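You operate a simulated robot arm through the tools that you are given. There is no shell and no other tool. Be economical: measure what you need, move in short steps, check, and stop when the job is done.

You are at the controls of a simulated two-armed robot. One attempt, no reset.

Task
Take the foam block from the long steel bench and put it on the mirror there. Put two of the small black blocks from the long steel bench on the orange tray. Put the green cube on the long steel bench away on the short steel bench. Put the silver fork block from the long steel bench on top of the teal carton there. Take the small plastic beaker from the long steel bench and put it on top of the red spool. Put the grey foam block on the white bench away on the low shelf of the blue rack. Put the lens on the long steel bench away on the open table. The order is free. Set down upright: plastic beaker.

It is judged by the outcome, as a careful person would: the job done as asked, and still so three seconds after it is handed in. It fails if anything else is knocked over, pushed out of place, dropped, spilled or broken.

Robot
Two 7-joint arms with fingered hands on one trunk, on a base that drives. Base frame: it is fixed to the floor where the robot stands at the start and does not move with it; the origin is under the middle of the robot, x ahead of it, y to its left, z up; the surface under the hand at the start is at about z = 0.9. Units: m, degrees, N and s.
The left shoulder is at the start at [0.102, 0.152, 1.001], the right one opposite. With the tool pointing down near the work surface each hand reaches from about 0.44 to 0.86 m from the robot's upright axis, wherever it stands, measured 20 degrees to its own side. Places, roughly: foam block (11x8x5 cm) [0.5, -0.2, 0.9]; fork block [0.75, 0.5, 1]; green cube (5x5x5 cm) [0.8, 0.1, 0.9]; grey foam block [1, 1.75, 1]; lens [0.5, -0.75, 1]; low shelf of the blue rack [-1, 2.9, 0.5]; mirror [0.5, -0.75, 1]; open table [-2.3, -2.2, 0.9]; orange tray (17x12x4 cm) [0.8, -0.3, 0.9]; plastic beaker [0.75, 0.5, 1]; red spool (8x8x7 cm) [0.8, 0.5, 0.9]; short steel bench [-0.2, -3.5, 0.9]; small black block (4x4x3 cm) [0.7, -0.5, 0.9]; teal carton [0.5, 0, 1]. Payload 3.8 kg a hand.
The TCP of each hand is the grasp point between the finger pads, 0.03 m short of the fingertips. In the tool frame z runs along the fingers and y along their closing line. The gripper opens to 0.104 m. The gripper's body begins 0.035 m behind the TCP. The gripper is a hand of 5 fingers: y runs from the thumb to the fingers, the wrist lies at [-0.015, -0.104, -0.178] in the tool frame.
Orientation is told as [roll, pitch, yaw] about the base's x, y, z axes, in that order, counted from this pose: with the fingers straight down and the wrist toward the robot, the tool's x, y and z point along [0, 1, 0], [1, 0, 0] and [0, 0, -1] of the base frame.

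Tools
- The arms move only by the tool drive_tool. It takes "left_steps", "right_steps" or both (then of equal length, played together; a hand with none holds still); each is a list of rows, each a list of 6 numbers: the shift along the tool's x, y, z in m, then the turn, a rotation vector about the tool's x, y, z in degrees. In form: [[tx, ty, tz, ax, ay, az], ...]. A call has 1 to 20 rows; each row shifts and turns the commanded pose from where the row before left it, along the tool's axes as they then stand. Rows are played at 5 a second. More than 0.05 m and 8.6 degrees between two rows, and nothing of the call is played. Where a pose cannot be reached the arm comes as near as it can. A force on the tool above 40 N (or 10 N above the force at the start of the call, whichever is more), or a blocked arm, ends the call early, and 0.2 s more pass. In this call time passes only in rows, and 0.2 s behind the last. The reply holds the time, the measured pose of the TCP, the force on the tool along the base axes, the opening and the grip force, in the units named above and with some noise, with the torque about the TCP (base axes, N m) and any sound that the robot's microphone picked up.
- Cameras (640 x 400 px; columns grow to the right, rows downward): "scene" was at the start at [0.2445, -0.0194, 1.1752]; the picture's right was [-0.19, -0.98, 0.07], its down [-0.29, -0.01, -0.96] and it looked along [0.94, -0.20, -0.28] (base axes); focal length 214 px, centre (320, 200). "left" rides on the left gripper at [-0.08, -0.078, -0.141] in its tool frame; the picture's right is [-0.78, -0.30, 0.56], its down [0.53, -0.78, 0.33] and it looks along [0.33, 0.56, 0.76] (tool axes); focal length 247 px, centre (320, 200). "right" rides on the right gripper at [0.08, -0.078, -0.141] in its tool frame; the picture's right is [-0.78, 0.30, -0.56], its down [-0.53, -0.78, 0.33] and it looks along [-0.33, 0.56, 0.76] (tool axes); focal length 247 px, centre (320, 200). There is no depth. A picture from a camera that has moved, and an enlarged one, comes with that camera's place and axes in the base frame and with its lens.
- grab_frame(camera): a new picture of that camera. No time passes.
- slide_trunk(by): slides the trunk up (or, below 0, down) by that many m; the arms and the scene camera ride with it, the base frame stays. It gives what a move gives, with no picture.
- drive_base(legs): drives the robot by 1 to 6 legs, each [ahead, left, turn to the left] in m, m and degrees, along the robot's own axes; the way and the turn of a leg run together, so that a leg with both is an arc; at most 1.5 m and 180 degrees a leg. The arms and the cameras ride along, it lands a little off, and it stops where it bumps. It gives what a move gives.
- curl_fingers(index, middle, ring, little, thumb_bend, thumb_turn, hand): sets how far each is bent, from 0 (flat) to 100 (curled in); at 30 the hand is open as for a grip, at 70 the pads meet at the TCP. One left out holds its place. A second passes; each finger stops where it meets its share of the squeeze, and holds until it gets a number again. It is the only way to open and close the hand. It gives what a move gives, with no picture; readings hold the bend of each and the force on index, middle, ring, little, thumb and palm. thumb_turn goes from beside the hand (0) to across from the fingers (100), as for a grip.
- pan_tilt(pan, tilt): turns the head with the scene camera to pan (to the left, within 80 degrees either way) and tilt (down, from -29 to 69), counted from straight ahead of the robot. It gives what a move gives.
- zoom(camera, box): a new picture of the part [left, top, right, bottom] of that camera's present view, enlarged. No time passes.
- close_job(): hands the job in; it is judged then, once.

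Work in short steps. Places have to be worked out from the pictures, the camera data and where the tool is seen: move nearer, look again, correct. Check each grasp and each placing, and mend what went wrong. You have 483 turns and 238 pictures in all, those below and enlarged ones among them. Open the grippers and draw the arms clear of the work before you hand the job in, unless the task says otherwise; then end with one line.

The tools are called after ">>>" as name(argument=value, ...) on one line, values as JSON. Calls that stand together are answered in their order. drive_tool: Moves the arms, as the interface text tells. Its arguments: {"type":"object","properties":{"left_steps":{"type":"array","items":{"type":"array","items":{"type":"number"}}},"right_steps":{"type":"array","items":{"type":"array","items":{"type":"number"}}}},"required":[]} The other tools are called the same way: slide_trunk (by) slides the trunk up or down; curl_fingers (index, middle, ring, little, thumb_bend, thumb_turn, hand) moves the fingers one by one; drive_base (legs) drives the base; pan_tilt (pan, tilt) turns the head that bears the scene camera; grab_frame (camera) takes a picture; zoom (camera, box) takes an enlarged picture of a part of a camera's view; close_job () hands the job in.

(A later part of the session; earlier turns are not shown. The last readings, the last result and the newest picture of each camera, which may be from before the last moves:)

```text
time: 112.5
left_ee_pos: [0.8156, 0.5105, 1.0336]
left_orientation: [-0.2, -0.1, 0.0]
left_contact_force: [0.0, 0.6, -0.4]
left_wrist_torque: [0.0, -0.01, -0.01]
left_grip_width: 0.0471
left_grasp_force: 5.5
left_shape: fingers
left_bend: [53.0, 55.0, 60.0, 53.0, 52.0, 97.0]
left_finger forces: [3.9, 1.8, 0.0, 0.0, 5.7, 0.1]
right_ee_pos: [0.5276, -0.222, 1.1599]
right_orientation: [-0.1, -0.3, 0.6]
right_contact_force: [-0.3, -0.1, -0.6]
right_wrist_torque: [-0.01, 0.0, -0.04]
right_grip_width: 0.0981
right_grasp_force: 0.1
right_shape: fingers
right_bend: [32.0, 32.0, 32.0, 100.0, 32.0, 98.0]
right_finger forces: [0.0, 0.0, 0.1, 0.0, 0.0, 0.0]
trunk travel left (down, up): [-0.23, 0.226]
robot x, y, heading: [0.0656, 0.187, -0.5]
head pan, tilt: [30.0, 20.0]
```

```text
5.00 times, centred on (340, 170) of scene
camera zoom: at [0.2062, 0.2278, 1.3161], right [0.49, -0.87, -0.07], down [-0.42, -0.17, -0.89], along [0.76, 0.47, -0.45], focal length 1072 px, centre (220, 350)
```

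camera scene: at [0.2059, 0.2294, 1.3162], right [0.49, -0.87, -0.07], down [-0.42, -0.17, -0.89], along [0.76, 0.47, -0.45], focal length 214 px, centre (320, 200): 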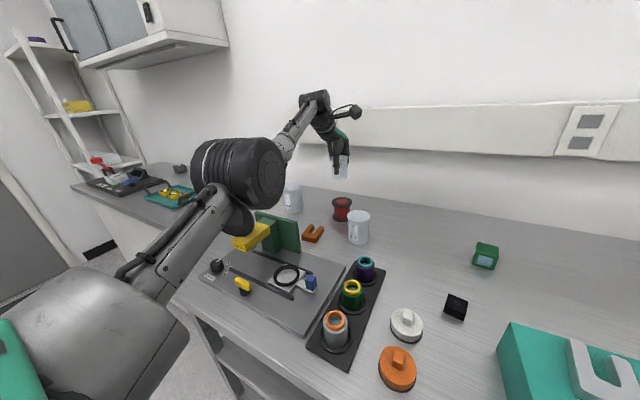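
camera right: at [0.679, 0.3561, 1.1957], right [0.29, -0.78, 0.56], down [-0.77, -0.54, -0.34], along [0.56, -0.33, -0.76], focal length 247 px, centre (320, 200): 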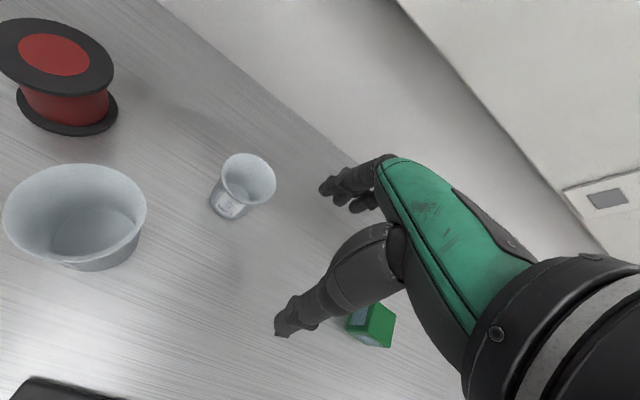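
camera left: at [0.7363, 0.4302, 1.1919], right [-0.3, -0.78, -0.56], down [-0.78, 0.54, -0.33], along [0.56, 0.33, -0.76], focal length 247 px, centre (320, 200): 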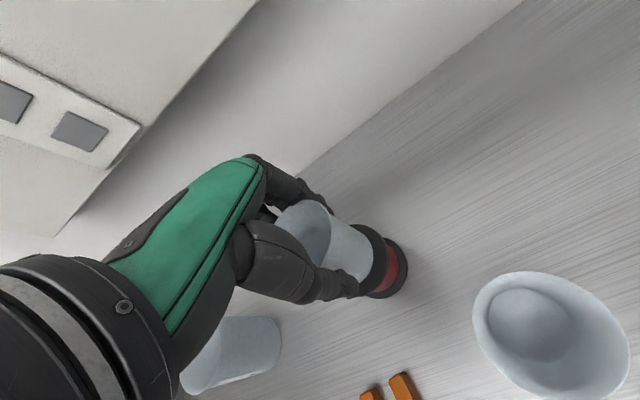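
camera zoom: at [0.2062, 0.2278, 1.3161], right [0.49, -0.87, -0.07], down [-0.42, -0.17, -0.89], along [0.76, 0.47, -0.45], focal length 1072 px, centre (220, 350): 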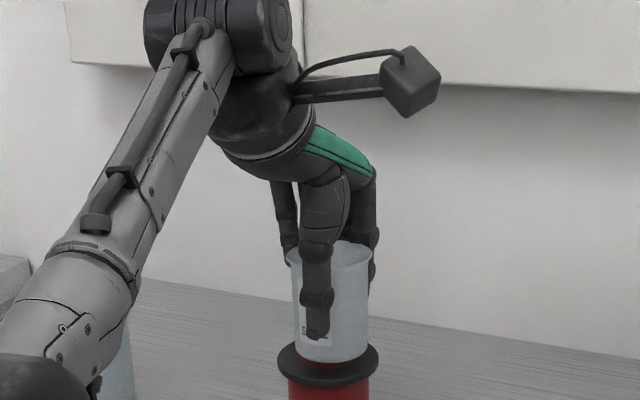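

The beaker is slightly far of centre, so I shift 6 mm nearer and lower to contact.

>>> drive_tool(left_steps=[[0.001, -0.006, 0, 0, 0, 0], [0, 0, 0.003, 0, 0, 0], [0, 0, 0.003, 0, 0, 0]])

>>> zoom(camera="scene", box=[290, 130, 390, 210])

```text
time: 113.3
left_ee_pos: [0.811, 0.5111, 1.0281]
left_orientation: [-0.1, -0.1, -0.1]
left_contact_force: [0.3, 0.4, 0.4]
left_wrist_torque: [0.03, 0.01, 0.03]
left_grip_width: 0.0468
left_grasp_force: 6.2
left_shape: fingers
left_bend: [53.0, 55.0, 60.0, 53.0, 52.0, 97.0]
left_finger forces: [3.9, 2.0, 0.0, 0.0, 5.7, 0.0]
right_ee_pos: [0.5272, -0.2221, 1.1602]
right_orientation: [-0.1, -0.2, 0.5]
right_contact_force: [-0.3, -0.7, -0.6]
right_wrist_torque: [0.01, 0.01, -0.01]
right_grip_width: 0.098
right_grasp_force: 0.0
right_shape: fingers
right_bend: [32.0, 32.0, 32.0, 100.0, 32.0, 98.0]
right_finger forces: [0.1, 0.1, 0.0, 0.0, 0.0, 0.0]
trunk travel left (down, up): [-0.23, 0.226]
robot x, y, heading: [0.0611, 0.1813, -0.4]
head pan, tilt: [30.0, 20.0]
```

```text
5.00 times, centred on (340, 170) of scene
camera zoom: at [0.2063, 0.2277, 1.3161], right [0.49, -0.87, -0.07], down [-0.42, -0.17, -0.89], along [0.76, 0.47, -0.45], focal length 1072 px, centre (220, 350)
```

zoom: 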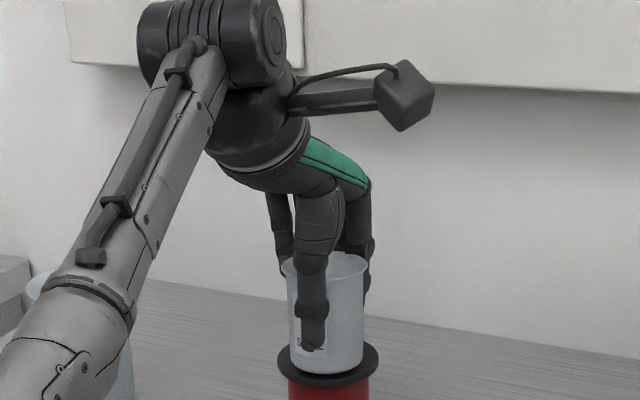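

>>> drive_tool(left_steps=[[0, 0, 0.002, 0, 0, 0], [0, 0, 0.002, 0, 0, 0]])

```text
time: 114.0
left_ee_pos: [0.8087, 0.5112, 1.0244]
left_orientation: [0.1, -0.1, 0.1]
left_contact_force: [0.6, 0.1, 1.8]
left_wrist_torque: [0.03, -0.04, -0.02]
left_grip_width: 0.0467
left_grasp_force: 5.9
left_shape: fingers
left_bend: [53.0, 55.0, 60.0, 53.0, 52.0, 97.0]
left_finger forces: [4.1, 2.2, 0.0, 0.0, 6.0, 0.0]
right_ee_pos: [0.5266, -0.2214, 1.1601]
right_orientation: [-0.1, -0.4, 0.5]
right_contact_force: [0.4, 0.2, 0.3]
right_wrist_torque: [-0.02, -0.01, 0.02]
right_grip_width: 0.0978
right_grasp_force: 0.1
right_shape: fingers
right_bend: [32.0, 32.0, 32.0, 100.0, 32.0, 98.0]
right_finger forces: [0.0, 0.1, 0.0, 0.1, 0.0, 0.0]
trunk travel left (down, up): [-0.23, 0.226]
robot x, y, heading: [0.0589, 0.1814, 0.1]
head pan, tilt: [30.0, 20.0]
```

Touching (Fz 1.8 N). I open gradually.

>>> drive_tool(left_steps=[[0, 0, 0.0015, 0, 0, 0]])

>>> curl_fingers(hand="left", index=48, middle=48, ring=48, little=48, thumb_bend=48)

>>> curl_fingers(hand="left", index=32, middle=32, ring=32, little=32, thumb_bend=32)

>>> zoom(camera="scene", box=[290, 130, 390, 230])

```text
time: 114.3
left_ee_pos: [0.8094, 0.5114, 1.0243]
left_orientation: [0.0, -0.2, -0.1]
left_contact_force: [0.1, -0.2, 4.6]
left_wrist_torque: [0.03, -0.08, -0.04]
left_grip_width: 0.0469
left_grasp_force: 6.7
left_shape: fingers
left_bend: [53.0, 55.0, 60.0, 53.0, 52.0, 97.0]
left_finger forces: [4.6, 2.2, 0.1, 0.0, 6.4, 0.0]
right_ee_pos: [0.5262, -0.2219, 1.1609]
right_orientation: [0.0, -0.4, 0.3]
right_contact_force: [-0.2, 1.0, 0.2]
right_wrist_torque: [0.02, 0.03, 0.01]
right_grip_width: 0.0979
right_grasp_force: 0.1
right_shape: fingers
right_bend: [32.0, 32.0, 32.0, 100.0, 32.0, 98.0]
right_finger forces: [0.0, 0.0, 0.1, 0.0, 0.0, 0.1]
trunk travel left (down, up): [-0.23, 0.226]
robot x, y, heading: [0.0623, 0.1807, -0.2]
head pan, tilt: [30.0, 20.0]
```

```text
time: 115.3
left_ee_pos: [0.8094, 0.5118, 1.0218]
left_orientation: [0.0, 0.0, 0.0]
left_contact_force: [0.6, -0.6, 0.1]
left_wrist_torque: [-0.01, 0.0, 0.0]
left_grip_width: 0.0575
left_grasp_force: 0.6
left_shape: fingers
left_bend: [48.0, 48.0, 48.0, 48.0, 48.0, 97.0]
left_finger forces: [0.4, 0.1, 0.1, 0.0, 0.3, 0.1]
right_ee_pos: [0.5273, -0.2217, 1.1599]
right_orientation: [0.0, -0.4, 0.5]
right_contact_force: [-0.1, 1.0, -1.0]
right_wrist_torque: [0.01, -0.01, 0.01]
right_grip_width: 0.098
right_grasp_force: 0.1
right_shape: fingers
right_bend: [32.0, 32.0, 32.0, 100.0, 32.0, 98.0]
right_finger forces: [0.1, 0.0, 0.0, 0.0, 0.1, 0.1]
trunk travel left (down, up): [-0.23, 0.226]
robot x, y, heading: [0.0612, 0.1839, -0.1]
head pan, tilt: [30.0, 20.0]
```

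```text
time: 116.3
left_ee_pos: [0.8094, 0.5116, 1.0221]
left_orientation: [0.0, 0.1, -0.1]
left_contact_force: [-0.1, -0.2, -0.4]
left_wrist_torque: [0.01, -0.01, 0.01]
left_grip_width: 0.0979
left_grasp_force: 0.0
left_shape: fingers
left_bend: [32.0, 32.0, 32.0, 32.0, 32.0, 97.0]
left_finger forces: [0.1, 0.0, 0.1, 0.1, 0.0, 0.0]
right_ee_pos: [0.5278, -0.2226, 1.1598]
right_orientation: [-0.1, -0.4, 0.5]
right_contact_force: [-0.1, 0.4, -0.2]
right_wrist_torque: [0.02, 0.01, 0.01]
right_grip_width: 0.0979
right_grasp_force: 0.1
right_shape: fingers
right_bend: [32.0, 32.0, 32.0, 100.0, 32.0, 98.0]
right_finger forces: [0.1, 0.1, 0.1, 0.1, 0.0, 0.0]
trunk travel left (down, up): [-0.23, 0.226]
robot x, y, heading: [0.0639, 0.1838, -0.4]
head pan, tilt: [30.0, 20.0]
```

```text
4.00 times, centred on (340, 180) of scene
camera zoom: at [0.2062, 0.2277, 1.3161], right [0.49, -0.87, -0.07], down [-0.42, -0.17, -0.89], along [0.76, 0.47, -0.45], focal length 858 px, centre (240, 280)
```

zoom: 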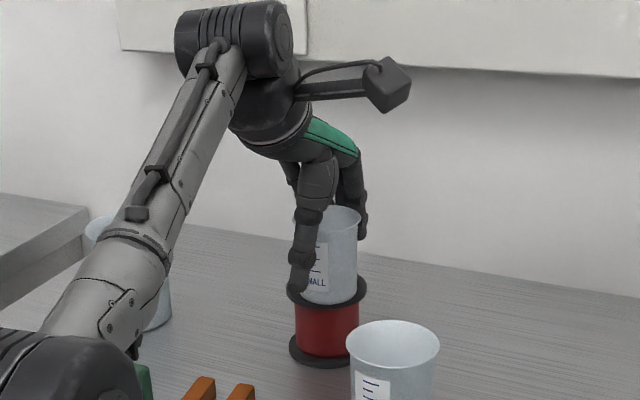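

The beaker stands on the spool. I withdraw straight up.

>>> drive_tool(left_steps=[[0, 0, -0.02, 0, 0, 0], [0, 0, -0.03, 0, 0, 0], [0, 0, -0.04, 0, 0, 0], [0, -0.01, -0.04, 0, 0, 0], [0, -0.03, -0.04, 0, 0, 0], [0, -0.03, -0.04, 0, 0, 0]])

>>> grab_frame(camera="scene")

```text
time: 117.8
left_ee_pos: [0.7366, 0.5108, 1.2328]
left_orientation: [-0.1, -0.2, -0.1]
left_contact_force: [-0.1, 0.6, 0.4]
left_wrist_torque: [-0.01, -0.02, 0.0]
left_grip_width: 0.0981
left_grasp_force: 0.1
left_shape: fingers
left_bend: [32.0, 32.0, 32.0, 32.0, 32.0, 97.0]
left_finger forces: [0.0, 0.0, 0.1, 0.0, 0.0, 0.1]
right_ee_pos: [0.5259, -0.2218, 1.1613]
right_orientation: [0.0, -0.4, 0.3]
right_contact_force: [0.0, -0.3, -0.1]
right_wrist_torque: [0.0, -0.03, 0.01]
right_grip_width: 0.0979
right_grasp_force: 0.1
right_shape: fingers
right_bend: [32.0, 32.0, 32.0, 100.0, 32.0, 98.0]
right_finger forces: [0.1, 0.1, 0.1, 0.1, 0.0, 0.1]
trunk travel left (down, up): [-0.23, 0.226]
robot x, y, heading: [0.0652, 0.1829, 0.0]
head pan, tilt: [30.0, 20.0]
```

```text
149 pictures are left
camera scene: at [0.2046, 0.2273, 1.3164], right [0.49, -0.87, -0.07], down [-0.42, -0.17, -0.89], along [0.76, 0.47, -0.45], focal length 214 px, centre (320, 200)
```

scene: 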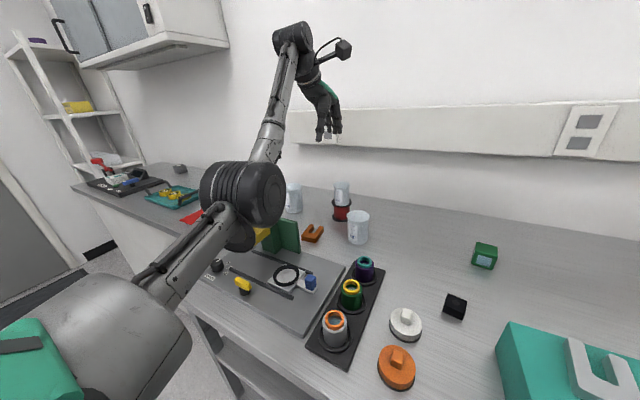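

Beaker is done and all stands. Next is the green cube with the right hand: I retract the left hand high, then shift the base right and lower the trunk.

>>> drive_tool(left_steps=[[0, -0.03, -0.035, 0, 0, 0], [0, -0.035, -0.035, 0, 0, 0], [0, -0.035, -0.035, 0, 0, 0], [0, -0.035, -0.03, 0, 0, 0], [0, -0.035, -0.03, 0, 0, 0], [0, -0.03, -0.02, 0, 0, 0]])

>>> drive_base(legs=[[0, -0.15, 0]])

>>> slide_trunk(by=-0.11)

>>> pan_tilt(pan=0, tilt=30)

>>> grab_frame(camera="scene")

```text
time: 119.2
left_ee_pos: [0.5377, 0.5138, 1.4169]
left_orientation: [-0.2, 0.0, 0.0]
left_contact_force: [0.1, 0.5, 0.5]
left_wrist_torque: [-0.01, -0.04, 0.0]
left_grip_width: 0.0982
left_grasp_force: 0.1
left_shape: fingers
left_bend: [32.0, 32.0, 32.0, 32.0, 32.0, 97.0]
left_finger forces: [0.0, 0.1, 0.1, 0.0, 0.0, 0.0]
right_ee_pos: [0.5262, -0.2214, 1.1605]
right_orientation: [0.0, -0.4, 0.3]
right_contact_force: [0.2, 0.3, 0.0]
right_wrist_torque: [0.0, -0.01, 0.01]
right_grip_width: 0.0977
right_grasp_force: 0.0
right_shape: fingers
right_bend: [32.0, 32.0, 32.0, 100.0, 32.0, 98.0]
right_finger forces: [0.0, 0.1, 0.1, 0.0, 0.0, 0.1]
trunk travel left (down, up): [-0.23, 0.226]
robot x, y, heading: [0.0626, 0.1824, -0.3]
head pan, tilt: [30.0, 20.0]
```

```text
time: 120.5
left_ee_pos: [0.5391, 0.3652, 1.4147]
left_orientation: [-0.2, -0.1, 0.0]
left_contact_force: [-0.4, 1.5, -1.1]
left_wrist_torque: [0.01, -0.02, -0.05]
left_grip_width: 0.0981
left_grasp_force: 0.1
left_shape: fingers
left_bend: [32.0, 32.0, 32.0, 32.0, 32.0, 97.0]
left_finger forces: [0.0, 0.0, 0.1, 0.0, 0.1, 0.1]
right_ee_pos: [0.5264, -0.3697, 1.1608]
right_orientation: [-0.1, -0.4, 0.4]
right_contact_force: [-0.4, -0.3, 0.8]
right_wrist_torque: [-0.01, 0.01, -0.03]
right_grip_width: 0.0979
right_grasp_force: 0.0
right_shape: fingers
right_bend: [32.0, 32.0, 32.0, 100.0, 32.0, 98.0]
right_finger forces: [0.0, 0.0, 0.1, 0.0, 0.0, 0.1]
trunk travel left (down, up): [-0.23, 0.226]
robot x, y, heading: [0.0584, 0.0303, -0.3]
head pan, tilt: [30.0, 20.0]
```

```text
time: 121.9
left_ee_pos: [0.5376, 0.3622, 1.3075]
left_orientation: [-0.1, -0.1, -0.1]
left_contact_force: [-0.7, 0.3, 0.0]
left_wrist_torque: [-0.02, -0.01, -0.02]
left_grip_width: 0.0981
left_grasp_force: 0.1
left_shape: fingers
left_bend: [32.0, 32.0, 32.0, 32.0, 32.0, 97.0]
left_finger forces: [0.1, 0.1, 0.1, 0.0, 0.1, 0.0]
right_ee_pos: [0.5263, -0.3719, 1.051]
right_orientation: [-0.1, -0.3, 0.4]
right_contact_force: [0.6, 0.3, 1.2]
right_wrist_torque: [-0.02, -0.01, 0.02]
right_grip_width: 0.0981
right_grasp_force: 0.1
right_shape: fingers
right_bend: [32.0, 32.0, 32.0, 100.0, 32.0, 98.0]
right_finger forces: [0.1, 0.0, 0.0, 0.1, 0.0, 0.0]
trunk travel left (down, up): [-0.12, 0.336]
robot x, y, heading: [0.0607, 0.0309, 0.2]
head pan, tilt: [30.0, 20.0]
```

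```text
time: 122.9
left_ee_pos: [0.5398, 0.3628, 1.3059]
left_orientation: [-0.2, 0.1, 0.1]
left_contact_force: [-0.9, 0.6, 0.1]
left_wrist_torque: [0.0, 0.0, 0.01]
left_grip_width: 0.0979
left_grasp_force: 0.0
left_shape: fingers
left_bend: [32.0, 32.0, 32.0, 32.0, 32.0, 97.0]
left_finger forces: [0.1, 0.0, 0.0, 0.0, 0.1, 0.1]
right_ee_pos: [0.5276, -0.3719, 1.0506]
right_orientation: [-0.1, -0.3, 0.3]
right_contact_force: [0.4, -0.3, 1.0]
right_wrist_torque: [0.0, 0.0, 0.0]
right_grip_width: 0.0981
right_grasp_force: 0.1
right_shape: fingers
right_bend: [32.0, 32.0, 32.0, 100.0, 32.0, 98.0]
right_finger forces: [0.0, 0.0, 0.0, 0.0, 0.0, 0.1]
trunk travel left (down, up): [-0.12, 0.336]
robot x, y, heading: [0.0632, 0.0315, 0.0]
head pan, tilt: [0.0, 30.0]
```

```text
148 pictures are left
camera scene: at [0.2792, 0.0312, 1.1547], right [0.0, -1.0, 0.0], down [-0.73, 0.0, -0.68], along [0.68, 0.0, -0.73], focal length 214 px, centre (320, 200)
```

scene: 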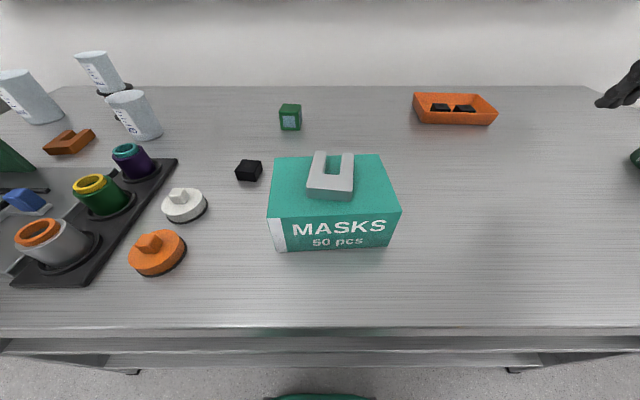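

I swing the right hand diagonally to above the cube at (0.76,0.10).

>>> drive_tool(right_steps=[[0.042, 0.021, 0, 0, 0, 0], [0.042, 0.021, 0, 0, 0, 0], [0.042, 0.021, 0, 0, 0, 0], [0.042, 0.021, 0, 0, 0, 0], [0.042, 0.021, 0, 0, 0, 0], [0.042, 0.021, 0, 0, 0, 0], [0.042, 0.021, 0, 0, 0, 0], [0.042, 0.021, 0, 0, 0, 0], [0.042, 0.021, 0, 0, 0, 0], [0.042, 0.021, 0, 0, 0, 0], [0.042, 0.02, 0, 0, 0, 0]])

>>> curl_fingers(hand="right", index=36, middle=36, ring=100, thumb_bend=36)

>>> grab_frame(camera="right")

>>> grab_frame(camera="scene")

```text
time: 125.3
left_ee_pos: [0.5394, 0.364, 1.3054]
left_orientation: [-0.2, 0.0, 0.0]
left_contact_force: [-0.2, -0.6, 0.8]
left_wrist_torque: [-0.05, -0.01, -0.01]
left_grip_width: 0.0977
left_grasp_force: 0.1
left_shape: fingers
left_bend: [32.0, 32.0, 32.0, 32.0, 32.0, 97.0]
left_finger forces: [0.0, 0.0, 0.0, 0.0, 0.1, 0.0]
right_ee_pos: [0.6827, -0.0562, 1.0511]
right_orientation: [-0.1, -0.4, 0.4]
right_contact_force: [0.4, 0.7, -0.1]
right_wrist_torque: [-0.03, 0.01, 0.01]
right_grip_width: 0.0981
right_grasp_force: 0.2
right_shape: fingers
right_bend: [32.0, 32.0, 32.0, 100.0, 32.0, 98.0]
right_finger forces: [0.1, 0.1, 0.1, 0.0, 0.1, 0.0]
right hand out of reach, approached as far as the arm can: row 8, 9, 10, 11
trunk travel left (down, up): [-0.12, 0.336]
robot x, y, heading: [0.058, 0.0314, -0.2]
head pan, tilt: [0.0, 30.0]
```

```text
time: 126.3
left_ee_pos: [0.5405, 0.3628, 1.3069]
left_orientation: [-0.1, 0.0, 0.1]
left_contact_force: [-0.2, 1.2, -0.1]
left_wrist_torque: [0.0, 0.0, -0.04]
left_grip_width: 0.0978
left_grasp_force: 0.2
left_shape: fingers
left_bend: [32.0, 32.0, 32.0, 32.0, 32.0, 97.0]
left_finger forces: [0.0, 0.0, 0.1, 0.1, 0.0, 0.0]
right_ee_pos: [0.6813, -0.0551, 1.0513]
right_orientation: [-0.1, -0.5, 0.4]
right_contact_force: [-0.1, -0.6, 0.3]
right_wrist_torque: [-0.01, -0.02, 0.0]
right_grip_width: 0.0891
right_grasp_force: 0.1
right_shape: fingers
right_bend: [36.0, 36.0, 100.0, 100.0, 36.0, 98.0]
right_finger forces: [0.0, 0.0, 0.1, 0.0, 0.0, 0.0]
trunk travel left (down, up): [-0.12, 0.336]
robot x, y, heading: [0.0656, 0.0306, -0.2]
head pan, tilt: [0.0, 30.0]
```

```text
147 pictures are left
camera right: at [0.6023, 0.0238, 1.1905], right [0.3, -0.77, 0.56], down [-0.77, -0.54, -0.34], along [0.56, -0.33, -0.76], focal length 247 px, centre (320, 200)
```

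right: 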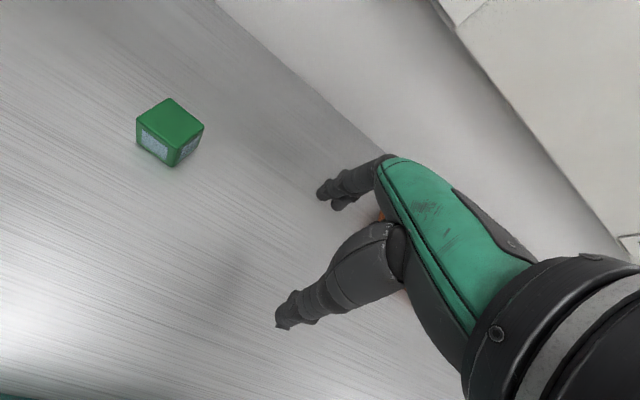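

```text
146 pictures are left
camera scene: at [0.2792, 0.0313, 1.1547], right [0.0, -1.0, 0.0], down [-0.73, 0.0, -0.68], along [0.68, 0.0, -0.73], focal length 214 px, centre (320, 200)
```

scene: 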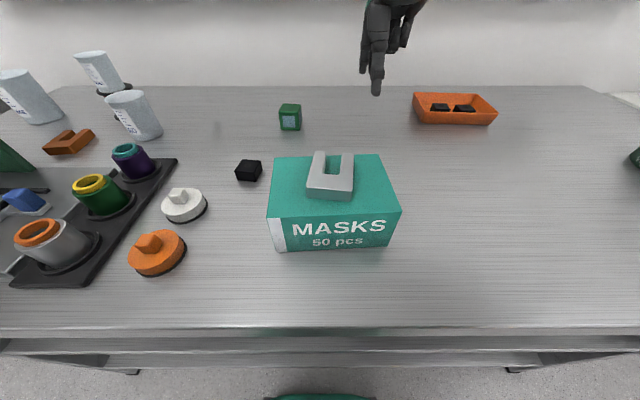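

The right arm again cannot cross the centreline. I check where its elbow is before repositioning.

>>> pan_tilt(pan=-45, tilt=15)

>>> grab_frame(camera="scene")

```text
time: 127.4
left_ee_pos: [0.5395, 0.3629, 1.3073]
left_orientation: [-0.2, -0.1, 0.0]
left_contact_force: [0.0, 0.6, 0.2]
left_wrist_torque: [0.0, 0.01, -0.01]
left_grip_width: 0.098
left_grasp_force: 0.1
left_shape: fingers
left_bend: [32.0, 32.0, 32.0, 32.0, 32.0, 97.0]
left_finger forces: [0.1, 0.0, 0.0, 0.0, 0.0, 0.0]
right_ee_pos: [0.6812, -0.0559, 1.0508]
right_orientation: [-0.1, -0.4, 0.4]
right_contact_force: [0.1, 0.1, -1.0]
right_wrist_torque: [-0.02, -0.01, 0.0]
right_grip_width: 0.0888
right_grasp_force: 0.1
right_shape: fingers
right_bend: [36.0, 36.0, 100.0, 100.0, 36.0, 98.0]
right_finger forces: [0.0, 0.0, 0.0, 0.1, 0.0, 0.0]
trunk travel left (down, up): [-0.12, 0.336]
robot x, y, heading: [0.0603, 0.0323, -0.2]
head pan, tilt: [-45.0, 15.0]
```

```text
145 pictures are left
camera scene: at [0.2627, -0.0347, 1.1849], right [-0.68, -0.71, 0.21], down [-0.46, 0.18, -0.87], along [0.58, -0.68, -0.45], focal length 214 px, centre (320, 200)
```

scene: 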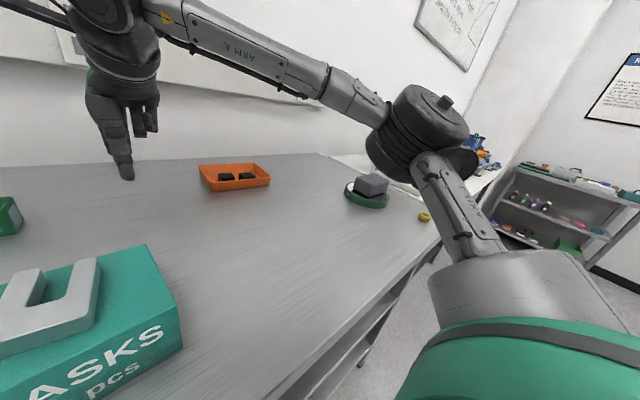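

The elbow has swung far outward. I retract the hand close to its start pose to reset the arm posture, then look.

>>> drive_tool(right_steps=[[0, -0.03, -0.035, 0, 0, 0], [0, -0.035, -0.035, 0, 0, 0], [0, -0.035, -0.035, 0, 0, 0], [0, -0.035, -0.035, 0, 0, 0], [0, -0.03, -0.03, 0, 0, 0], [0, 0, 0, 0, 0, 0]])

>>> grab_frame(camera="scene")

```text
time: 128.8
left_ee_pos: [0.5409, 0.363, 1.3056]
left_orientation: [-0.1, 0.1, 0.0]
left_contact_force: [0.4, -0.6, 0.5]
left_wrist_torque: [0.04, 0.0, -0.01]
left_grip_width: 0.0979
left_grasp_force: 0.1
left_shape: fingers
left_bend: [32.0, 32.0, 32.0, 32.0, 32.0, 97.0]
left_finger forces: [0.0, 0.0, 0.1, 0.0, 0.0, 0.0]
right_ee_pos: [0.5179, -0.0553, 1.2199]
right_orientation: [-0.2, -0.3, 0.5]
right_contact_force: [0.0, -0.2, 0.5]
right_wrist_torque: [0.0, 0.03, 0.02]
right_grip_width: 0.0884
right_grasp_force: 0.0
right_shape: fingers
right_bend: [36.0, 36.0, 100.0, 100.0, 36.0, 98.0]
right_finger forces: [0.0, 0.1, 0.0, 0.0, 0.0, 0.0]
trunk travel left (down, up): [-0.12, 0.336]
robot x, y, heading: [0.0617, 0.0348, 0.3]
head pan, tilt: [-45.0, 15.0]
```

```text
144 pictures are left
camera scene: at [0.2634, -0.0348, 1.1847], right [-0.68, -0.71, 0.21], down [-0.46, 0.18, -0.87], along [0.58, -0.68, -0.45], focal length 214 px, centre (320, 200)
```

scene: 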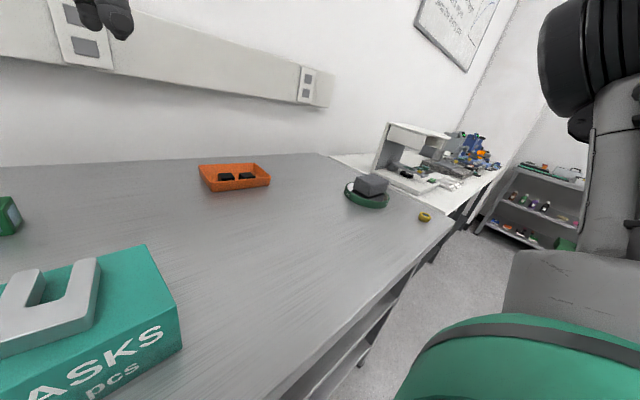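

The elbow has risen. I drive left so the hand is in line with the cube, then extend straight ahead.

>>> drive_base(legs=[[0, 0.15, 0]])

>>> drive_tool(right_steps=[[0, 0.04, 0.01, 0, 0, 0], [0, 0.04, 0.02, 0, 0, 0], [0, 0.04, 0.03, 0, 0, 0], [0, 0.04, 0.03, 0, 0, 0], [0, 0.03, 0.03, 0, 0, 0], [0, 0.03, 0.03, 0, 0, 0]])

>>> grab_frame(camera="right")

>>> grab_frame(camera="scene")

```text
time: 130.2
left_ee_pos: [0.5405, 0.5127, 1.3068]
left_orientation: [0.0, 0.0, 0.1]
left_contact_force: [0.1, 0.4, 0.5]
left_wrist_torque: [-0.01, -0.01, 0.0]
left_grip_width: 0.0978
left_grasp_force: 0.1
left_shape: fingers
left_bend: [32.0, 32.0, 32.0, 32.0, 32.0, 97.0]
left_finger forces: [0.0, 0.0, 0.1, 0.1, 0.0, 0.1]
right_ee_pos: [0.5176, 0.0936, 1.2208]
right_orientation: [0.0, -0.4, 0.5]
right_contact_force: [0.1, 0.2, 0.6]
right_wrist_torque: [0.0, 0.03, 0.02]
right_grip_width: 0.0887
right_grasp_force: 0.0
right_shape: fingers
right_bend: [36.0, 36.0, 100.0, 100.0, 36.0, 98.0]
right_finger forces: [0.0, 0.1, 0.1, 0.0, 0.0, 0.0]
trunk travel left (down, up): [-0.12, 0.336]
robot x, y, heading: [0.0621, 0.1831, 0.0]
head pan, tilt: [-45.0, 15.0]
```

```text
time: 131.6
left_ee_pos: [0.5408, 0.5115, 1.3064]
left_orientation: [-0.1, 0.1, 0.0]
left_contact_force: [0.7, -0.1, 0.4]
left_wrist_torque: [0.02, 0.08, 0.02]
left_grip_width: 0.0983
left_grasp_force: 0.0
left_shape: fingers
left_bend: [32.0, 32.0, 32.0, 32.0, 32.0, 97.0]
left_finger forces: [0.0, 0.1, 0.1, 0.0, 0.0, 0.1]
right_ee_pos: [0.7117, 0.0435, 1.1087]
right_orientation: [0.0, -0.3, 0.5]
right_contact_force: [0.9, -0.6, -0.9]
right_wrist_torque: [-0.02, 0.06, -0.02]
right_grip_width: 0.0887
right_grasp_force: 0.0
right_shape: fingers
right_bend: [36.0, 36.0, 100.0, 100.0, 36.0, 98.0]
right_finger forces: [0.1, 0.0, 0.0, 0.0, 0.0, 0.1]
right hand out of reach, approached as far as the arm can: row 2, 3, 4, 5, 6
trunk travel left (down, up): [-0.12, 0.336]
robot x, y, heading: [0.0644, 0.1837, -0.1]
head pan, tilt: [-45.0, 15.0]
```

```text
143 pictures are left
camera right: at [0.6317, 0.121, 1.2495], right [0.3, -0.77, 0.56], down [-0.77, -0.54, -0.34], along [0.56, -0.33, -0.76], focal length 247 px, centre (320, 200)
```

right: 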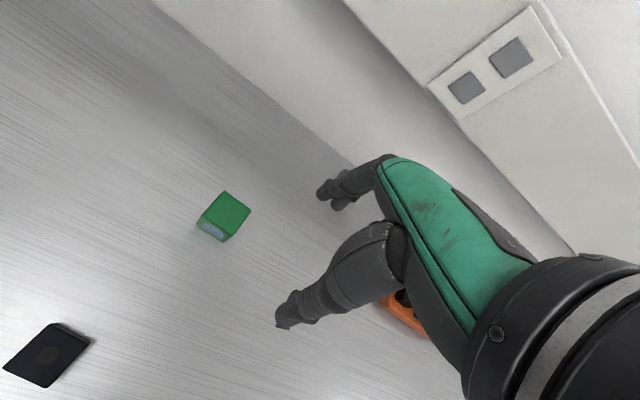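

```text
142 pictures are left
camera scene: at [0.2646, 0.1142, 1.1844], right [-0.68, -0.71, 0.21], down [-0.46, 0.18, -0.87], along [0.58, -0.68, -0.45], focal length 214 px, centre (320, 200)
```

scene: 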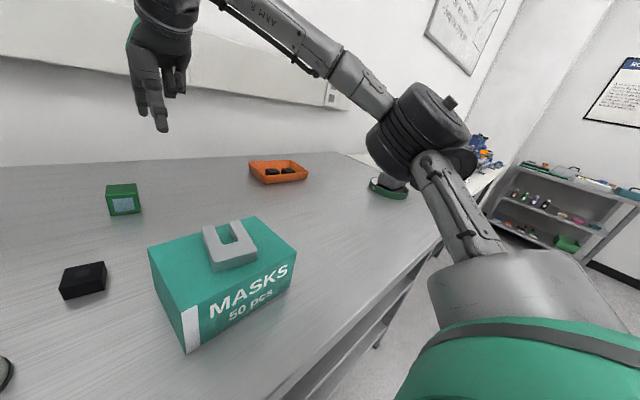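

The right arm is stuck at a shoulder limit, so I use the left arm for the cube with the trunk high enough that its elbow clears everything. I retract the right hand and reposition.

>>> drive_tool(right_steps=[[-0.02, -0.035, -0.02, 0, 0, 0], [-0.02, -0.035, -0.02, 0, 0, 0], [-0.02, -0.035, -0.02, 0, 0, 0], [-0.02, -0.035, -0.02, 0, 0, 0], [-0.02, -0.035, 0, 0, 0, 0], [-0.02, -0.03, 0, 0, 0, 0]], left_steps=[[0, 0, 0, 0, 0, 0], [0, 0, 0, 0, 0, 0], [0, 0, 0, 0, 0, 0], [0, 0, 0, 0, 0, 0], [0, 0, 0, 0, 0, 0], [0, 0, 0, 0, 0, 0]])

>>> slide_trunk(by=0.15)

>>> drive_base(legs=[[0, -0.19, 0]])

>>> pan_tilt(pan=30, tilt=30)

>>> grab_frame(camera="scene")

```text
time: 133.0
left_ee_pos: [0.5394, 0.5104, 1.3065]
left_orientation: [0.0, 0.0, 0.1]
left_contact_force: [-0.2, 0.4, 0.4]
left_wrist_torque: [0.02, -0.03, 0.03]
left_grip_width: 0.0979
left_grasp_force: 0.1
left_shape: fingers
left_bend: [32.0, 32.0, 32.0, 32.0, 32.0, 97.0]
left_finger forces: [0.1, 0.1, 0.0, 0.0, 0.0, 0.0]
right_ee_pos: [0.5025, -0.0804, 1.19]
right_orientation: [0.0, -0.4, 0.5]
right_contact_force: [0.2, 0.3, -0.4]
right_wrist_torque: [0.01, -0.03, 0.01]
right_grip_width: 0.0883
right_grasp_force: 0.1
right_shape: fingers
right_bend: [36.0, 36.0, 100.0, 100.0, 36.0, 98.0]
right_finger forces: [0.0, 0.1, 0.0, 0.0, 0.0, 0.1]
trunk travel left (down, up): [-0.12, 0.336]
robot x, y, heading: [0.0595, 0.1816, -0.3]
head pan, tilt: [-45.0, 15.0]
```

```text
time: 134.7
left_ee_pos: [0.5397, 0.5132, 1.4568]
left_orientation: [-0.1, 0.0, 0.1]
left_contact_force: [-0.2, 0.2, -0.5]
left_wrist_torque: [-0.01, -0.02, -0.02]
left_grip_width: 0.098
left_grasp_force: 0.1
left_shape: fingers
left_bend: [32.0, 32.0, 32.0, 32.0, 32.0, 97.0]
left_finger forces: [0.0, 0.0, 0.0, 0.0, 0.1, 0.0]
right_ee_pos: [0.5052, -0.0794, 1.3408]
right_orientation: [-0.1, -0.3, 0.5]
right_contact_force: [0.1, 0.2, -0.1]
right_wrist_torque: [0.0, 0.0, 0.04]
right_grip_width: 0.0885
right_grasp_force: 0.0
right_shape: fingers
right_bend: [36.0, 36.0, 100.0, 100.0, 36.0, 98.0]
right_finger forces: [0.0, 0.0, 0.1, 0.0, 0.0, 0.1]
trunk travel left (down, up): [-0.27, 0.186]
robot x, y, heading: [0.0634, 0.1813, -0.3]
head pan, tilt: [-45.0, 15.0]
```

```text
time: 136.3
left_ee_pos: [0.5388, 0.3253, 1.4557]
left_orientation: [-0.1, 0.0, 0.0]
left_contact_force: [-0.5, 0.5, -0.4]
left_wrist_torque: [0.01, -0.01, 0.02]
left_grip_width: 0.0981
left_grasp_force: 0.1
left_shape: fingers
left_bend: [32.0, 32.0, 32.0, 32.0, 32.0, 97.0]
left_finger forces: [0.0, 0.0, 0.1, 0.0, 0.1, 0.0]
right_ee_pos: [0.5046, -0.2685, 1.3404]
right_orientation: [-0.2, -0.4, 0.4]
right_contact_force: [0.0, 0.9, -0.5]
right_wrist_torque: [-0.04, -0.02, 0.03]
right_grip_width: 0.0886
right_grasp_force: 0.0
right_shape: fingers
right_bend: [36.0, 36.0, 100.0, 100.0, 36.0, 98.0]
right_finger forces: [0.0, 0.1, 0.0, 0.0, 0.0, 0.0]
trunk travel left (down, up): [-0.27, 0.186]
robot x, y, heading: [0.0629, -0.01, 0.0]
head pan, tilt: [-45.0, 15.0]
```

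```text
time: 137.8
left_ee_pos: [0.5391, 0.32, 1.4577]
left_orientation: [-0.1, 0.1, -0.1]
left_contact_force: [0.9, -0.3, 0.3]
left_wrist_torque: [-0.01, -0.01, -0.01]
left_grip_width: 0.0981
left_grasp_force: 0.1
left_shape: fingers
left_bend: [32.0, 32.0, 32.0, 32.0, 32.0, 97.0]
left_finger forces: [0.1, 0.1, 0.0, 0.0, 0.0, 0.0]
right_ee_pos: [0.503, -0.2693, 1.3407]
right_orientation: [0.0, -0.4, 0.4]
right_contact_force: [-0.4, -0.4, -0.9]
right_wrist_torque: [0.02, 0.0, -0.03]
right_grip_width: 0.0886
right_grasp_force: 0.1
right_shape: fingers
right_bend: [36.0, 36.0, 100.0, 100.0, 36.0, 98.0]
right_finger forces: [0.0, 0.0, 0.0, 0.0, 0.1, 0.0]
trunk travel left (down, up): [-0.27, 0.186]
robot x, y, heading: [0.0621, -0.0077, -0.3]
head pan, tilt: [30.0, 30.0]
```

```text
141 pictures are left
camera scene: at [0.1826, 0.0345, 1.3468], right [0.5, -0.87, -0.05], down [-0.51, -0.25, -0.82], along [0.7, 0.43, -0.57], focal length 214 px, centre (320, 200)
```

scene: 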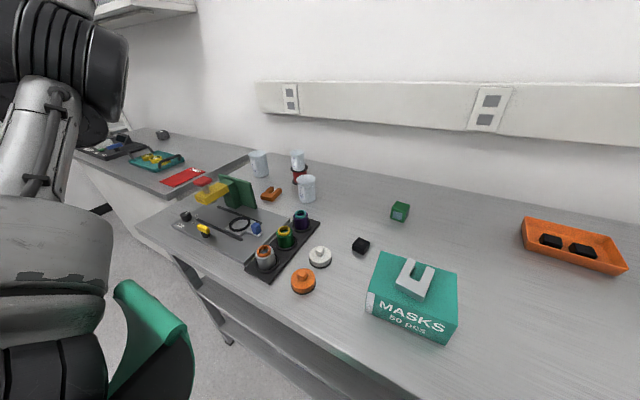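

I move the left hand inward at height, then forward and down toward the cube.

>>> drive_tool(left_steps=[[-0.04, 0, 0, 0, 0, 0], [-0.045, 0, 0, 0, 0, 0], [-0.045, 0, 0, 0, 0, 0], [-0.045, 0, 0, 0, 0, 0], [-0.043, 0, 0, 0, 0, 0], [0, 0.025, 0.04, 0, 0, 0], [0, 0.025, 0.04, 0, 0, 0], [0, 0.03, 0.038, 0, 0, 0], [0, 0.03, 0.038, 0, 0, 0], [0, 0.03, 0.038, 0, 0, 0], [0, 0.03, 0.038, 0, 0, 0], [0, 0.03, 0.038, 0, 0, 0], [0, 0.02, 0.04, 0, 0, 0]])

>>> grab_frame(camera="left")

>>> grab_frame(camera="scene")

```text
time: 140.6
left_ee_pos: [0.7613, 0.1045, 1.1463]
left_orientation: [-0.1, 0.0, -0.1]
left_contact_force: [-0.3, 0.3, 0.3]
left_wrist_torque: [-0.02, 0.02, 0.0]
left_grip_width: 0.098
left_grasp_force: 0.1
left_shape: fingers
left_bend: [32.0, 32.0, 32.0, 32.0, 32.0, 97.0]
left_finger forces: [0.0, 0.1, 0.0, 0.1, 0.0, 0.1]
right_ee_pos: [0.5039, -0.2706, 1.3399]
right_orientation: [-0.1, -0.3, 0.5]
right_contact_force: [-0.3, -0.1, 0.2]
right_wrist_torque: [-0.01, -0.01, 0.0]
right_grip_width: 0.0888
right_grasp_force: 0.0
right_shape: fingers
right_bend: [36.0, 36.0, 100.0, 100.0, 36.0, 98.0]
right_finger forces: [0.1, 0.0, 0.0, 0.0, 0.0, 0.0]
trunk travel left (down, up): [-0.27, 0.186]
robot x, y, heading: [0.0643, -0.008, -0.1]
head pan, tilt: [30.0, 30.0]
```

```text
140 pictures are left
camera left: at [0.6819, 0.0233, 1.2872], right [-0.3, -0.78, -0.56], down [-0.78, 0.54, -0.33], along [0.56, 0.33, -0.76], focal length 247 px, centre (320, 200)
```

left: 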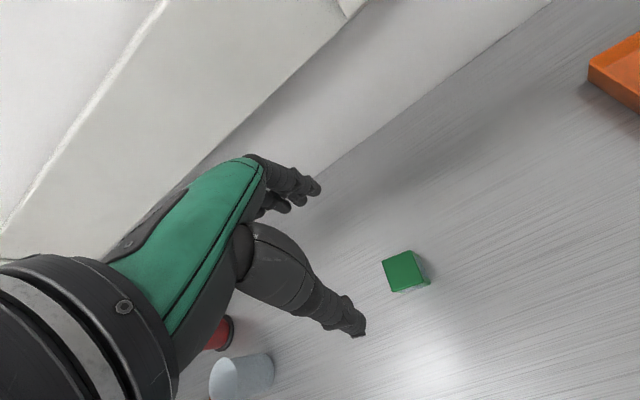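

```text
139 pictures are left
camera scene: at [0.1837, 0.0348, 1.3467], right [0.5, -0.87, -0.05], down [-0.51, -0.25, -0.82], along [0.7, 0.43, -0.57], focal length 214 px, centre (320, 200)
```

scene: 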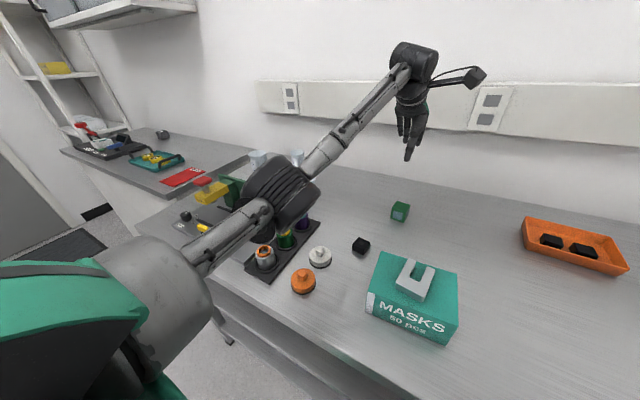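

Elbow is at about (0.41,0.25,1.16). I raise the trunk 5 cm more for elbow clearance and lower the hand in increments.

>>> slide_trunk(by=0.05)

>>> curl_fingers(hand="left", index=38, middle=38, ring=100, little=100, thumb_bend=38)

>>> drive_tool(left_steps=[[-0.001, 0.002, 0.04, 0, 0, 0], [0, 0, 0.04, 0, 0, 0], [0, 0, 0.04, 0, 0, 0], [0, 0, 0.03, 0, 0, 0]])

>>> grab_frame(camera="left")

>>> grab_frame(camera="scene")

```text
time: 141.5
left_ee_pos: [0.7604, 0.1039, 1.1959]
left_orientation: [-0.1, 0.0, 0.1]
left_contact_force: [-0.6, -0.8, 0.1]
left_wrist_torque: [0.03, 0.0, 0.03]
left_grip_width: 0.0981
left_grasp_force: 0.0
left_shape: fingers
left_bend: [32.0, 32.0, 32.0, 32.0, 32.0, 97.0]
left_finger forces: [0.0, 0.0, 0.0, 0.1, 0.0, 0.1]
right_ee_pos: [0.5041, -0.2713, 1.3908]
right_orientation: [0.0, -0.3, 0.5]
right_contact_force: [-0.3, 1.0, -0.6]
right_wrist_torque: [-0.01, 0.0, 0.02]
right_grip_width: 0.0884
right_grasp_force: 0.1
right_shape: fingers
right_bend: [36.0, 36.0, 100.0, 100.0, 36.0, 98.0]
right_finger forces: [0.0, 0.0, 0.0, 0.0, 0.0, 0.1]
trunk travel left (down, up): [-0.32, 0.136]
robot x, y, heading: [0.0609, -0.0081, -0.0]
head pan, tilt: [30.0, 30.0]
```

```text
time: 142.5
left_ee_pos: [0.7591, 0.1027, 1.198]
left_orientation: [-0.1, 0.0, 0.0]
left_contact_force: [-0.5, -0.4, -0.2]
left_wrist_torque: [-0.03, 0.01, -0.04]
left_grip_width: 0.0837
left_grasp_force: 0.1
left_shape: fingers
left_bend: [38.0, 38.0, 100.0, 100.0, 38.0, 97.0]
left_finger forces: [0.1, 0.0, 0.1, 0.0, 0.0, 0.1]
right_ee_pos: [0.5038, -0.2706, 1.3911]
right_orientation: [-0.2, -0.3, 0.5]
right_contact_force: [-0.6, 0.6, -1.3]
right_wrist_torque: [0.02, -0.01, 0.02]
right_grip_width: 0.0886
right_grasp_force: 0.1
right_shape: fingers
right_bend: [36.0, 36.0, 100.0, 100.0, 36.0, 98.0]
right_finger forces: [0.0, 0.0, 0.0, 0.0, 0.0, 0.1]
trunk travel left (down, up): [-0.32, 0.136]
robot x, y, heading: [0.0606, -0.0094, -0.2]
head pan, tilt: [30.0, 30.0]
```

```text
time: 143.5
left_ee_pos: [0.7598, 0.1016, 1.0458]
left_orientation: [-0.2, -0.1, 0.0]
left_contact_force: [-0.4, 0.0, -0.8]
left_wrist_torque: [0.0, 0.02, -0.01]
left_grip_width: 0.0836
left_grasp_force: 0.1
left_shape: fingers
left_bend: [38.0, 38.0, 100.0, 100.0, 38.0, 97.0]
left_finger forces: [0.1, 0.1, 0.0, 0.1, 0.1, 0.1]
right_ee_pos: [0.5039, -0.2715, 1.3906]
right_orientation: [-0.2, -0.3, 0.4]
right_contact_force: [0.1, -0.1, 0.9]
right_wrist_torque: [0.02, 0.01, -0.01]
right_grip_width: 0.0887
right_grasp_force: 0.0
right_shape: fingers
right_bend: [36.0, 36.0, 100.0, 100.0, 36.0, 98.0]
right_finger forces: [0.0, 0.0, 0.0, 0.0, 0.1, 0.0]
trunk travel left (down, up): [-0.32, 0.136]
robot x, y, heading: [0.0604, -0.0062, -0.2]
head pan, tilt: [30.0, 30.0]
```

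```text
138 pictures are left
camera left: at [0.6818, 0.022, 1.1878], right [-0.3, -0.78, -0.56], down [-0.78, 0.54, -0.33], along [0.56, 0.33, -0.76], focal length 247 px, centre (320, 200)
```

left: 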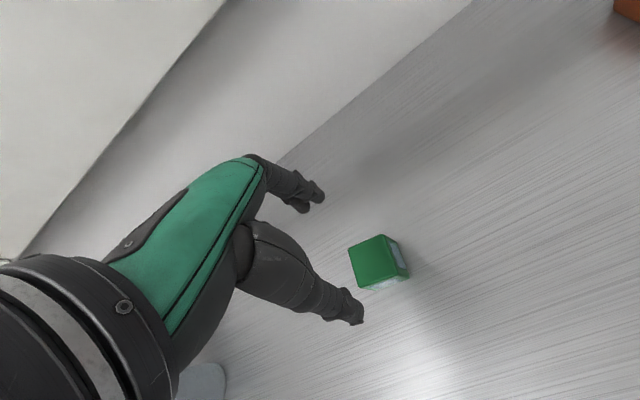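

```text
137 pictures are left
camera scene: at [0.1645, 0.0348, 1.4023], right [0.5, -0.87, -0.03], down [-0.48, -0.25, -0.84], along [0.72, 0.43, -0.54], focal length 214 px, centre (320, 200)
```

scene: 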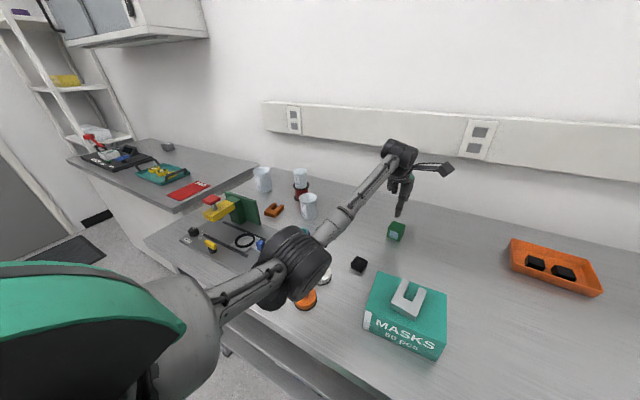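

The elbow needs more margin. I raise the trunk a further 6 cm and continue the descent onto the cube at (0.757,0.097).

>>> slide_trunk(by=0.06)

>>> drive_tool(left_steps=[[-0.004, -0.003, 0.04, 0, 0, 0], [0, 0, 0.04, 0, 0, 0], [0, 0, 0.03, 0, 0, 0]])

>>> grab_frame(camera="scene")

>>> grab_frame(camera="left")

```text
time: 144.5
left_ee_pos: [0.7612, 0.1015, 1.1067]
left_orientation: [-0.1, 0.0, 0.0]
left_contact_force: [0.3, 0.0, -0.5]
left_wrist_torque: [0.0, 0.03, 0.02]
left_grip_width: 0.0839
left_grasp_force: 0.0
left_shape: fingers
left_bend: [38.0, 38.0, 100.0, 100.0, 38.0, 97.0]
left_finger forces: [0.1, 0.0, 0.0, 0.0, 0.0, 0.1]
right_ee_pos: [0.505, -0.2698, 1.4511]
right_orientation: [-0.1, -0.2, 0.5]
right_contact_force: [0.1, 0.6, -0.6]
right_wrist_torque: [0.02, 0.04, -0.01]
right_grip_width: 0.0885
right_grasp_force: 0.1
right_shape: fingers
right_bend: [36.0, 36.0, 100.0, 100.0, 36.0, 98.0]
right_finger forces: [0.1, 0.0, 0.1, 0.0, 0.0, 0.1]
trunk travel left (down, up): [-0.38, 0.076]
robot x, y, heading: [0.0612, -0.0065, -0.2]
head pan, tilt: [30.0, 30.0]
```

```text
time: 145.3
left_ee_pos: [0.7581, 0.0993, 0.9962]
left_orientation: [-0.1, 0.0, -0.1]
left_contact_force: [-0.3, 0.3, 0.6]
left_wrist_torque: [0.03, -0.01, -0.02]
left_grip_width: 0.0837
left_grasp_force: 0.1
left_shape: fingers
left_bend: [38.0, 38.0, 100.0, 100.0, 38.0, 97.0]
left_finger forces: [0.1, 0.0, 0.1, 0.0, 0.1, 0.0]
right_ee_pos: [0.5036, -0.2705, 1.4508]
right_orientation: [-0.2, -0.4, 0.5]
right_contact_force: [0.8, -0.1, 0.5]
right_wrist_torque: [-0.01, -0.02, -0.01]
right_grip_width: 0.0884
right_grasp_force: 0.1
right_shape: fingers
right_bend: [36.0, 36.0, 100.0, 100.0, 36.0, 98.0]
right_finger forces: [0.0, 0.0, 0.0, 0.1, 0.0, 0.0]
trunk travel left (down, up): [-0.38, 0.076]
robot x, y, heading: [0.0626, -0.0076, -0.2]
head pan, tilt: [30.0, 30.0]
```

```text
136 pictures are left
camera scene: at [0.1494, 0.0348, 1.4671], right [0.5, -0.87, -0.01], down [-0.45, -0.25, -0.86], along [0.74, 0.43, -0.51], focal length 214 px, centre (320, 200)
```

scene: 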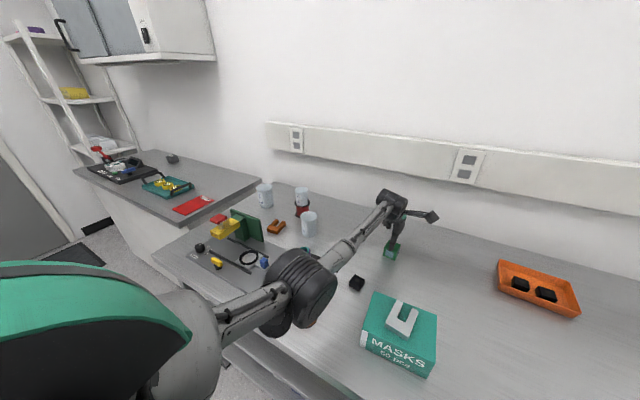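

```text
135 pictures are left
camera left: at [0.6803, 0.0195, 1.1378], right [-0.3, -0.78, -0.56], down [-0.78, 0.53, -0.33], along [0.56, 0.33, -0.76], focal length 247 px, centre (320, 200)
```

left: 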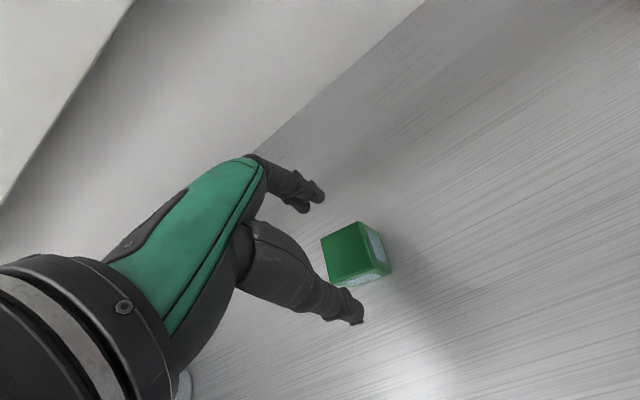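

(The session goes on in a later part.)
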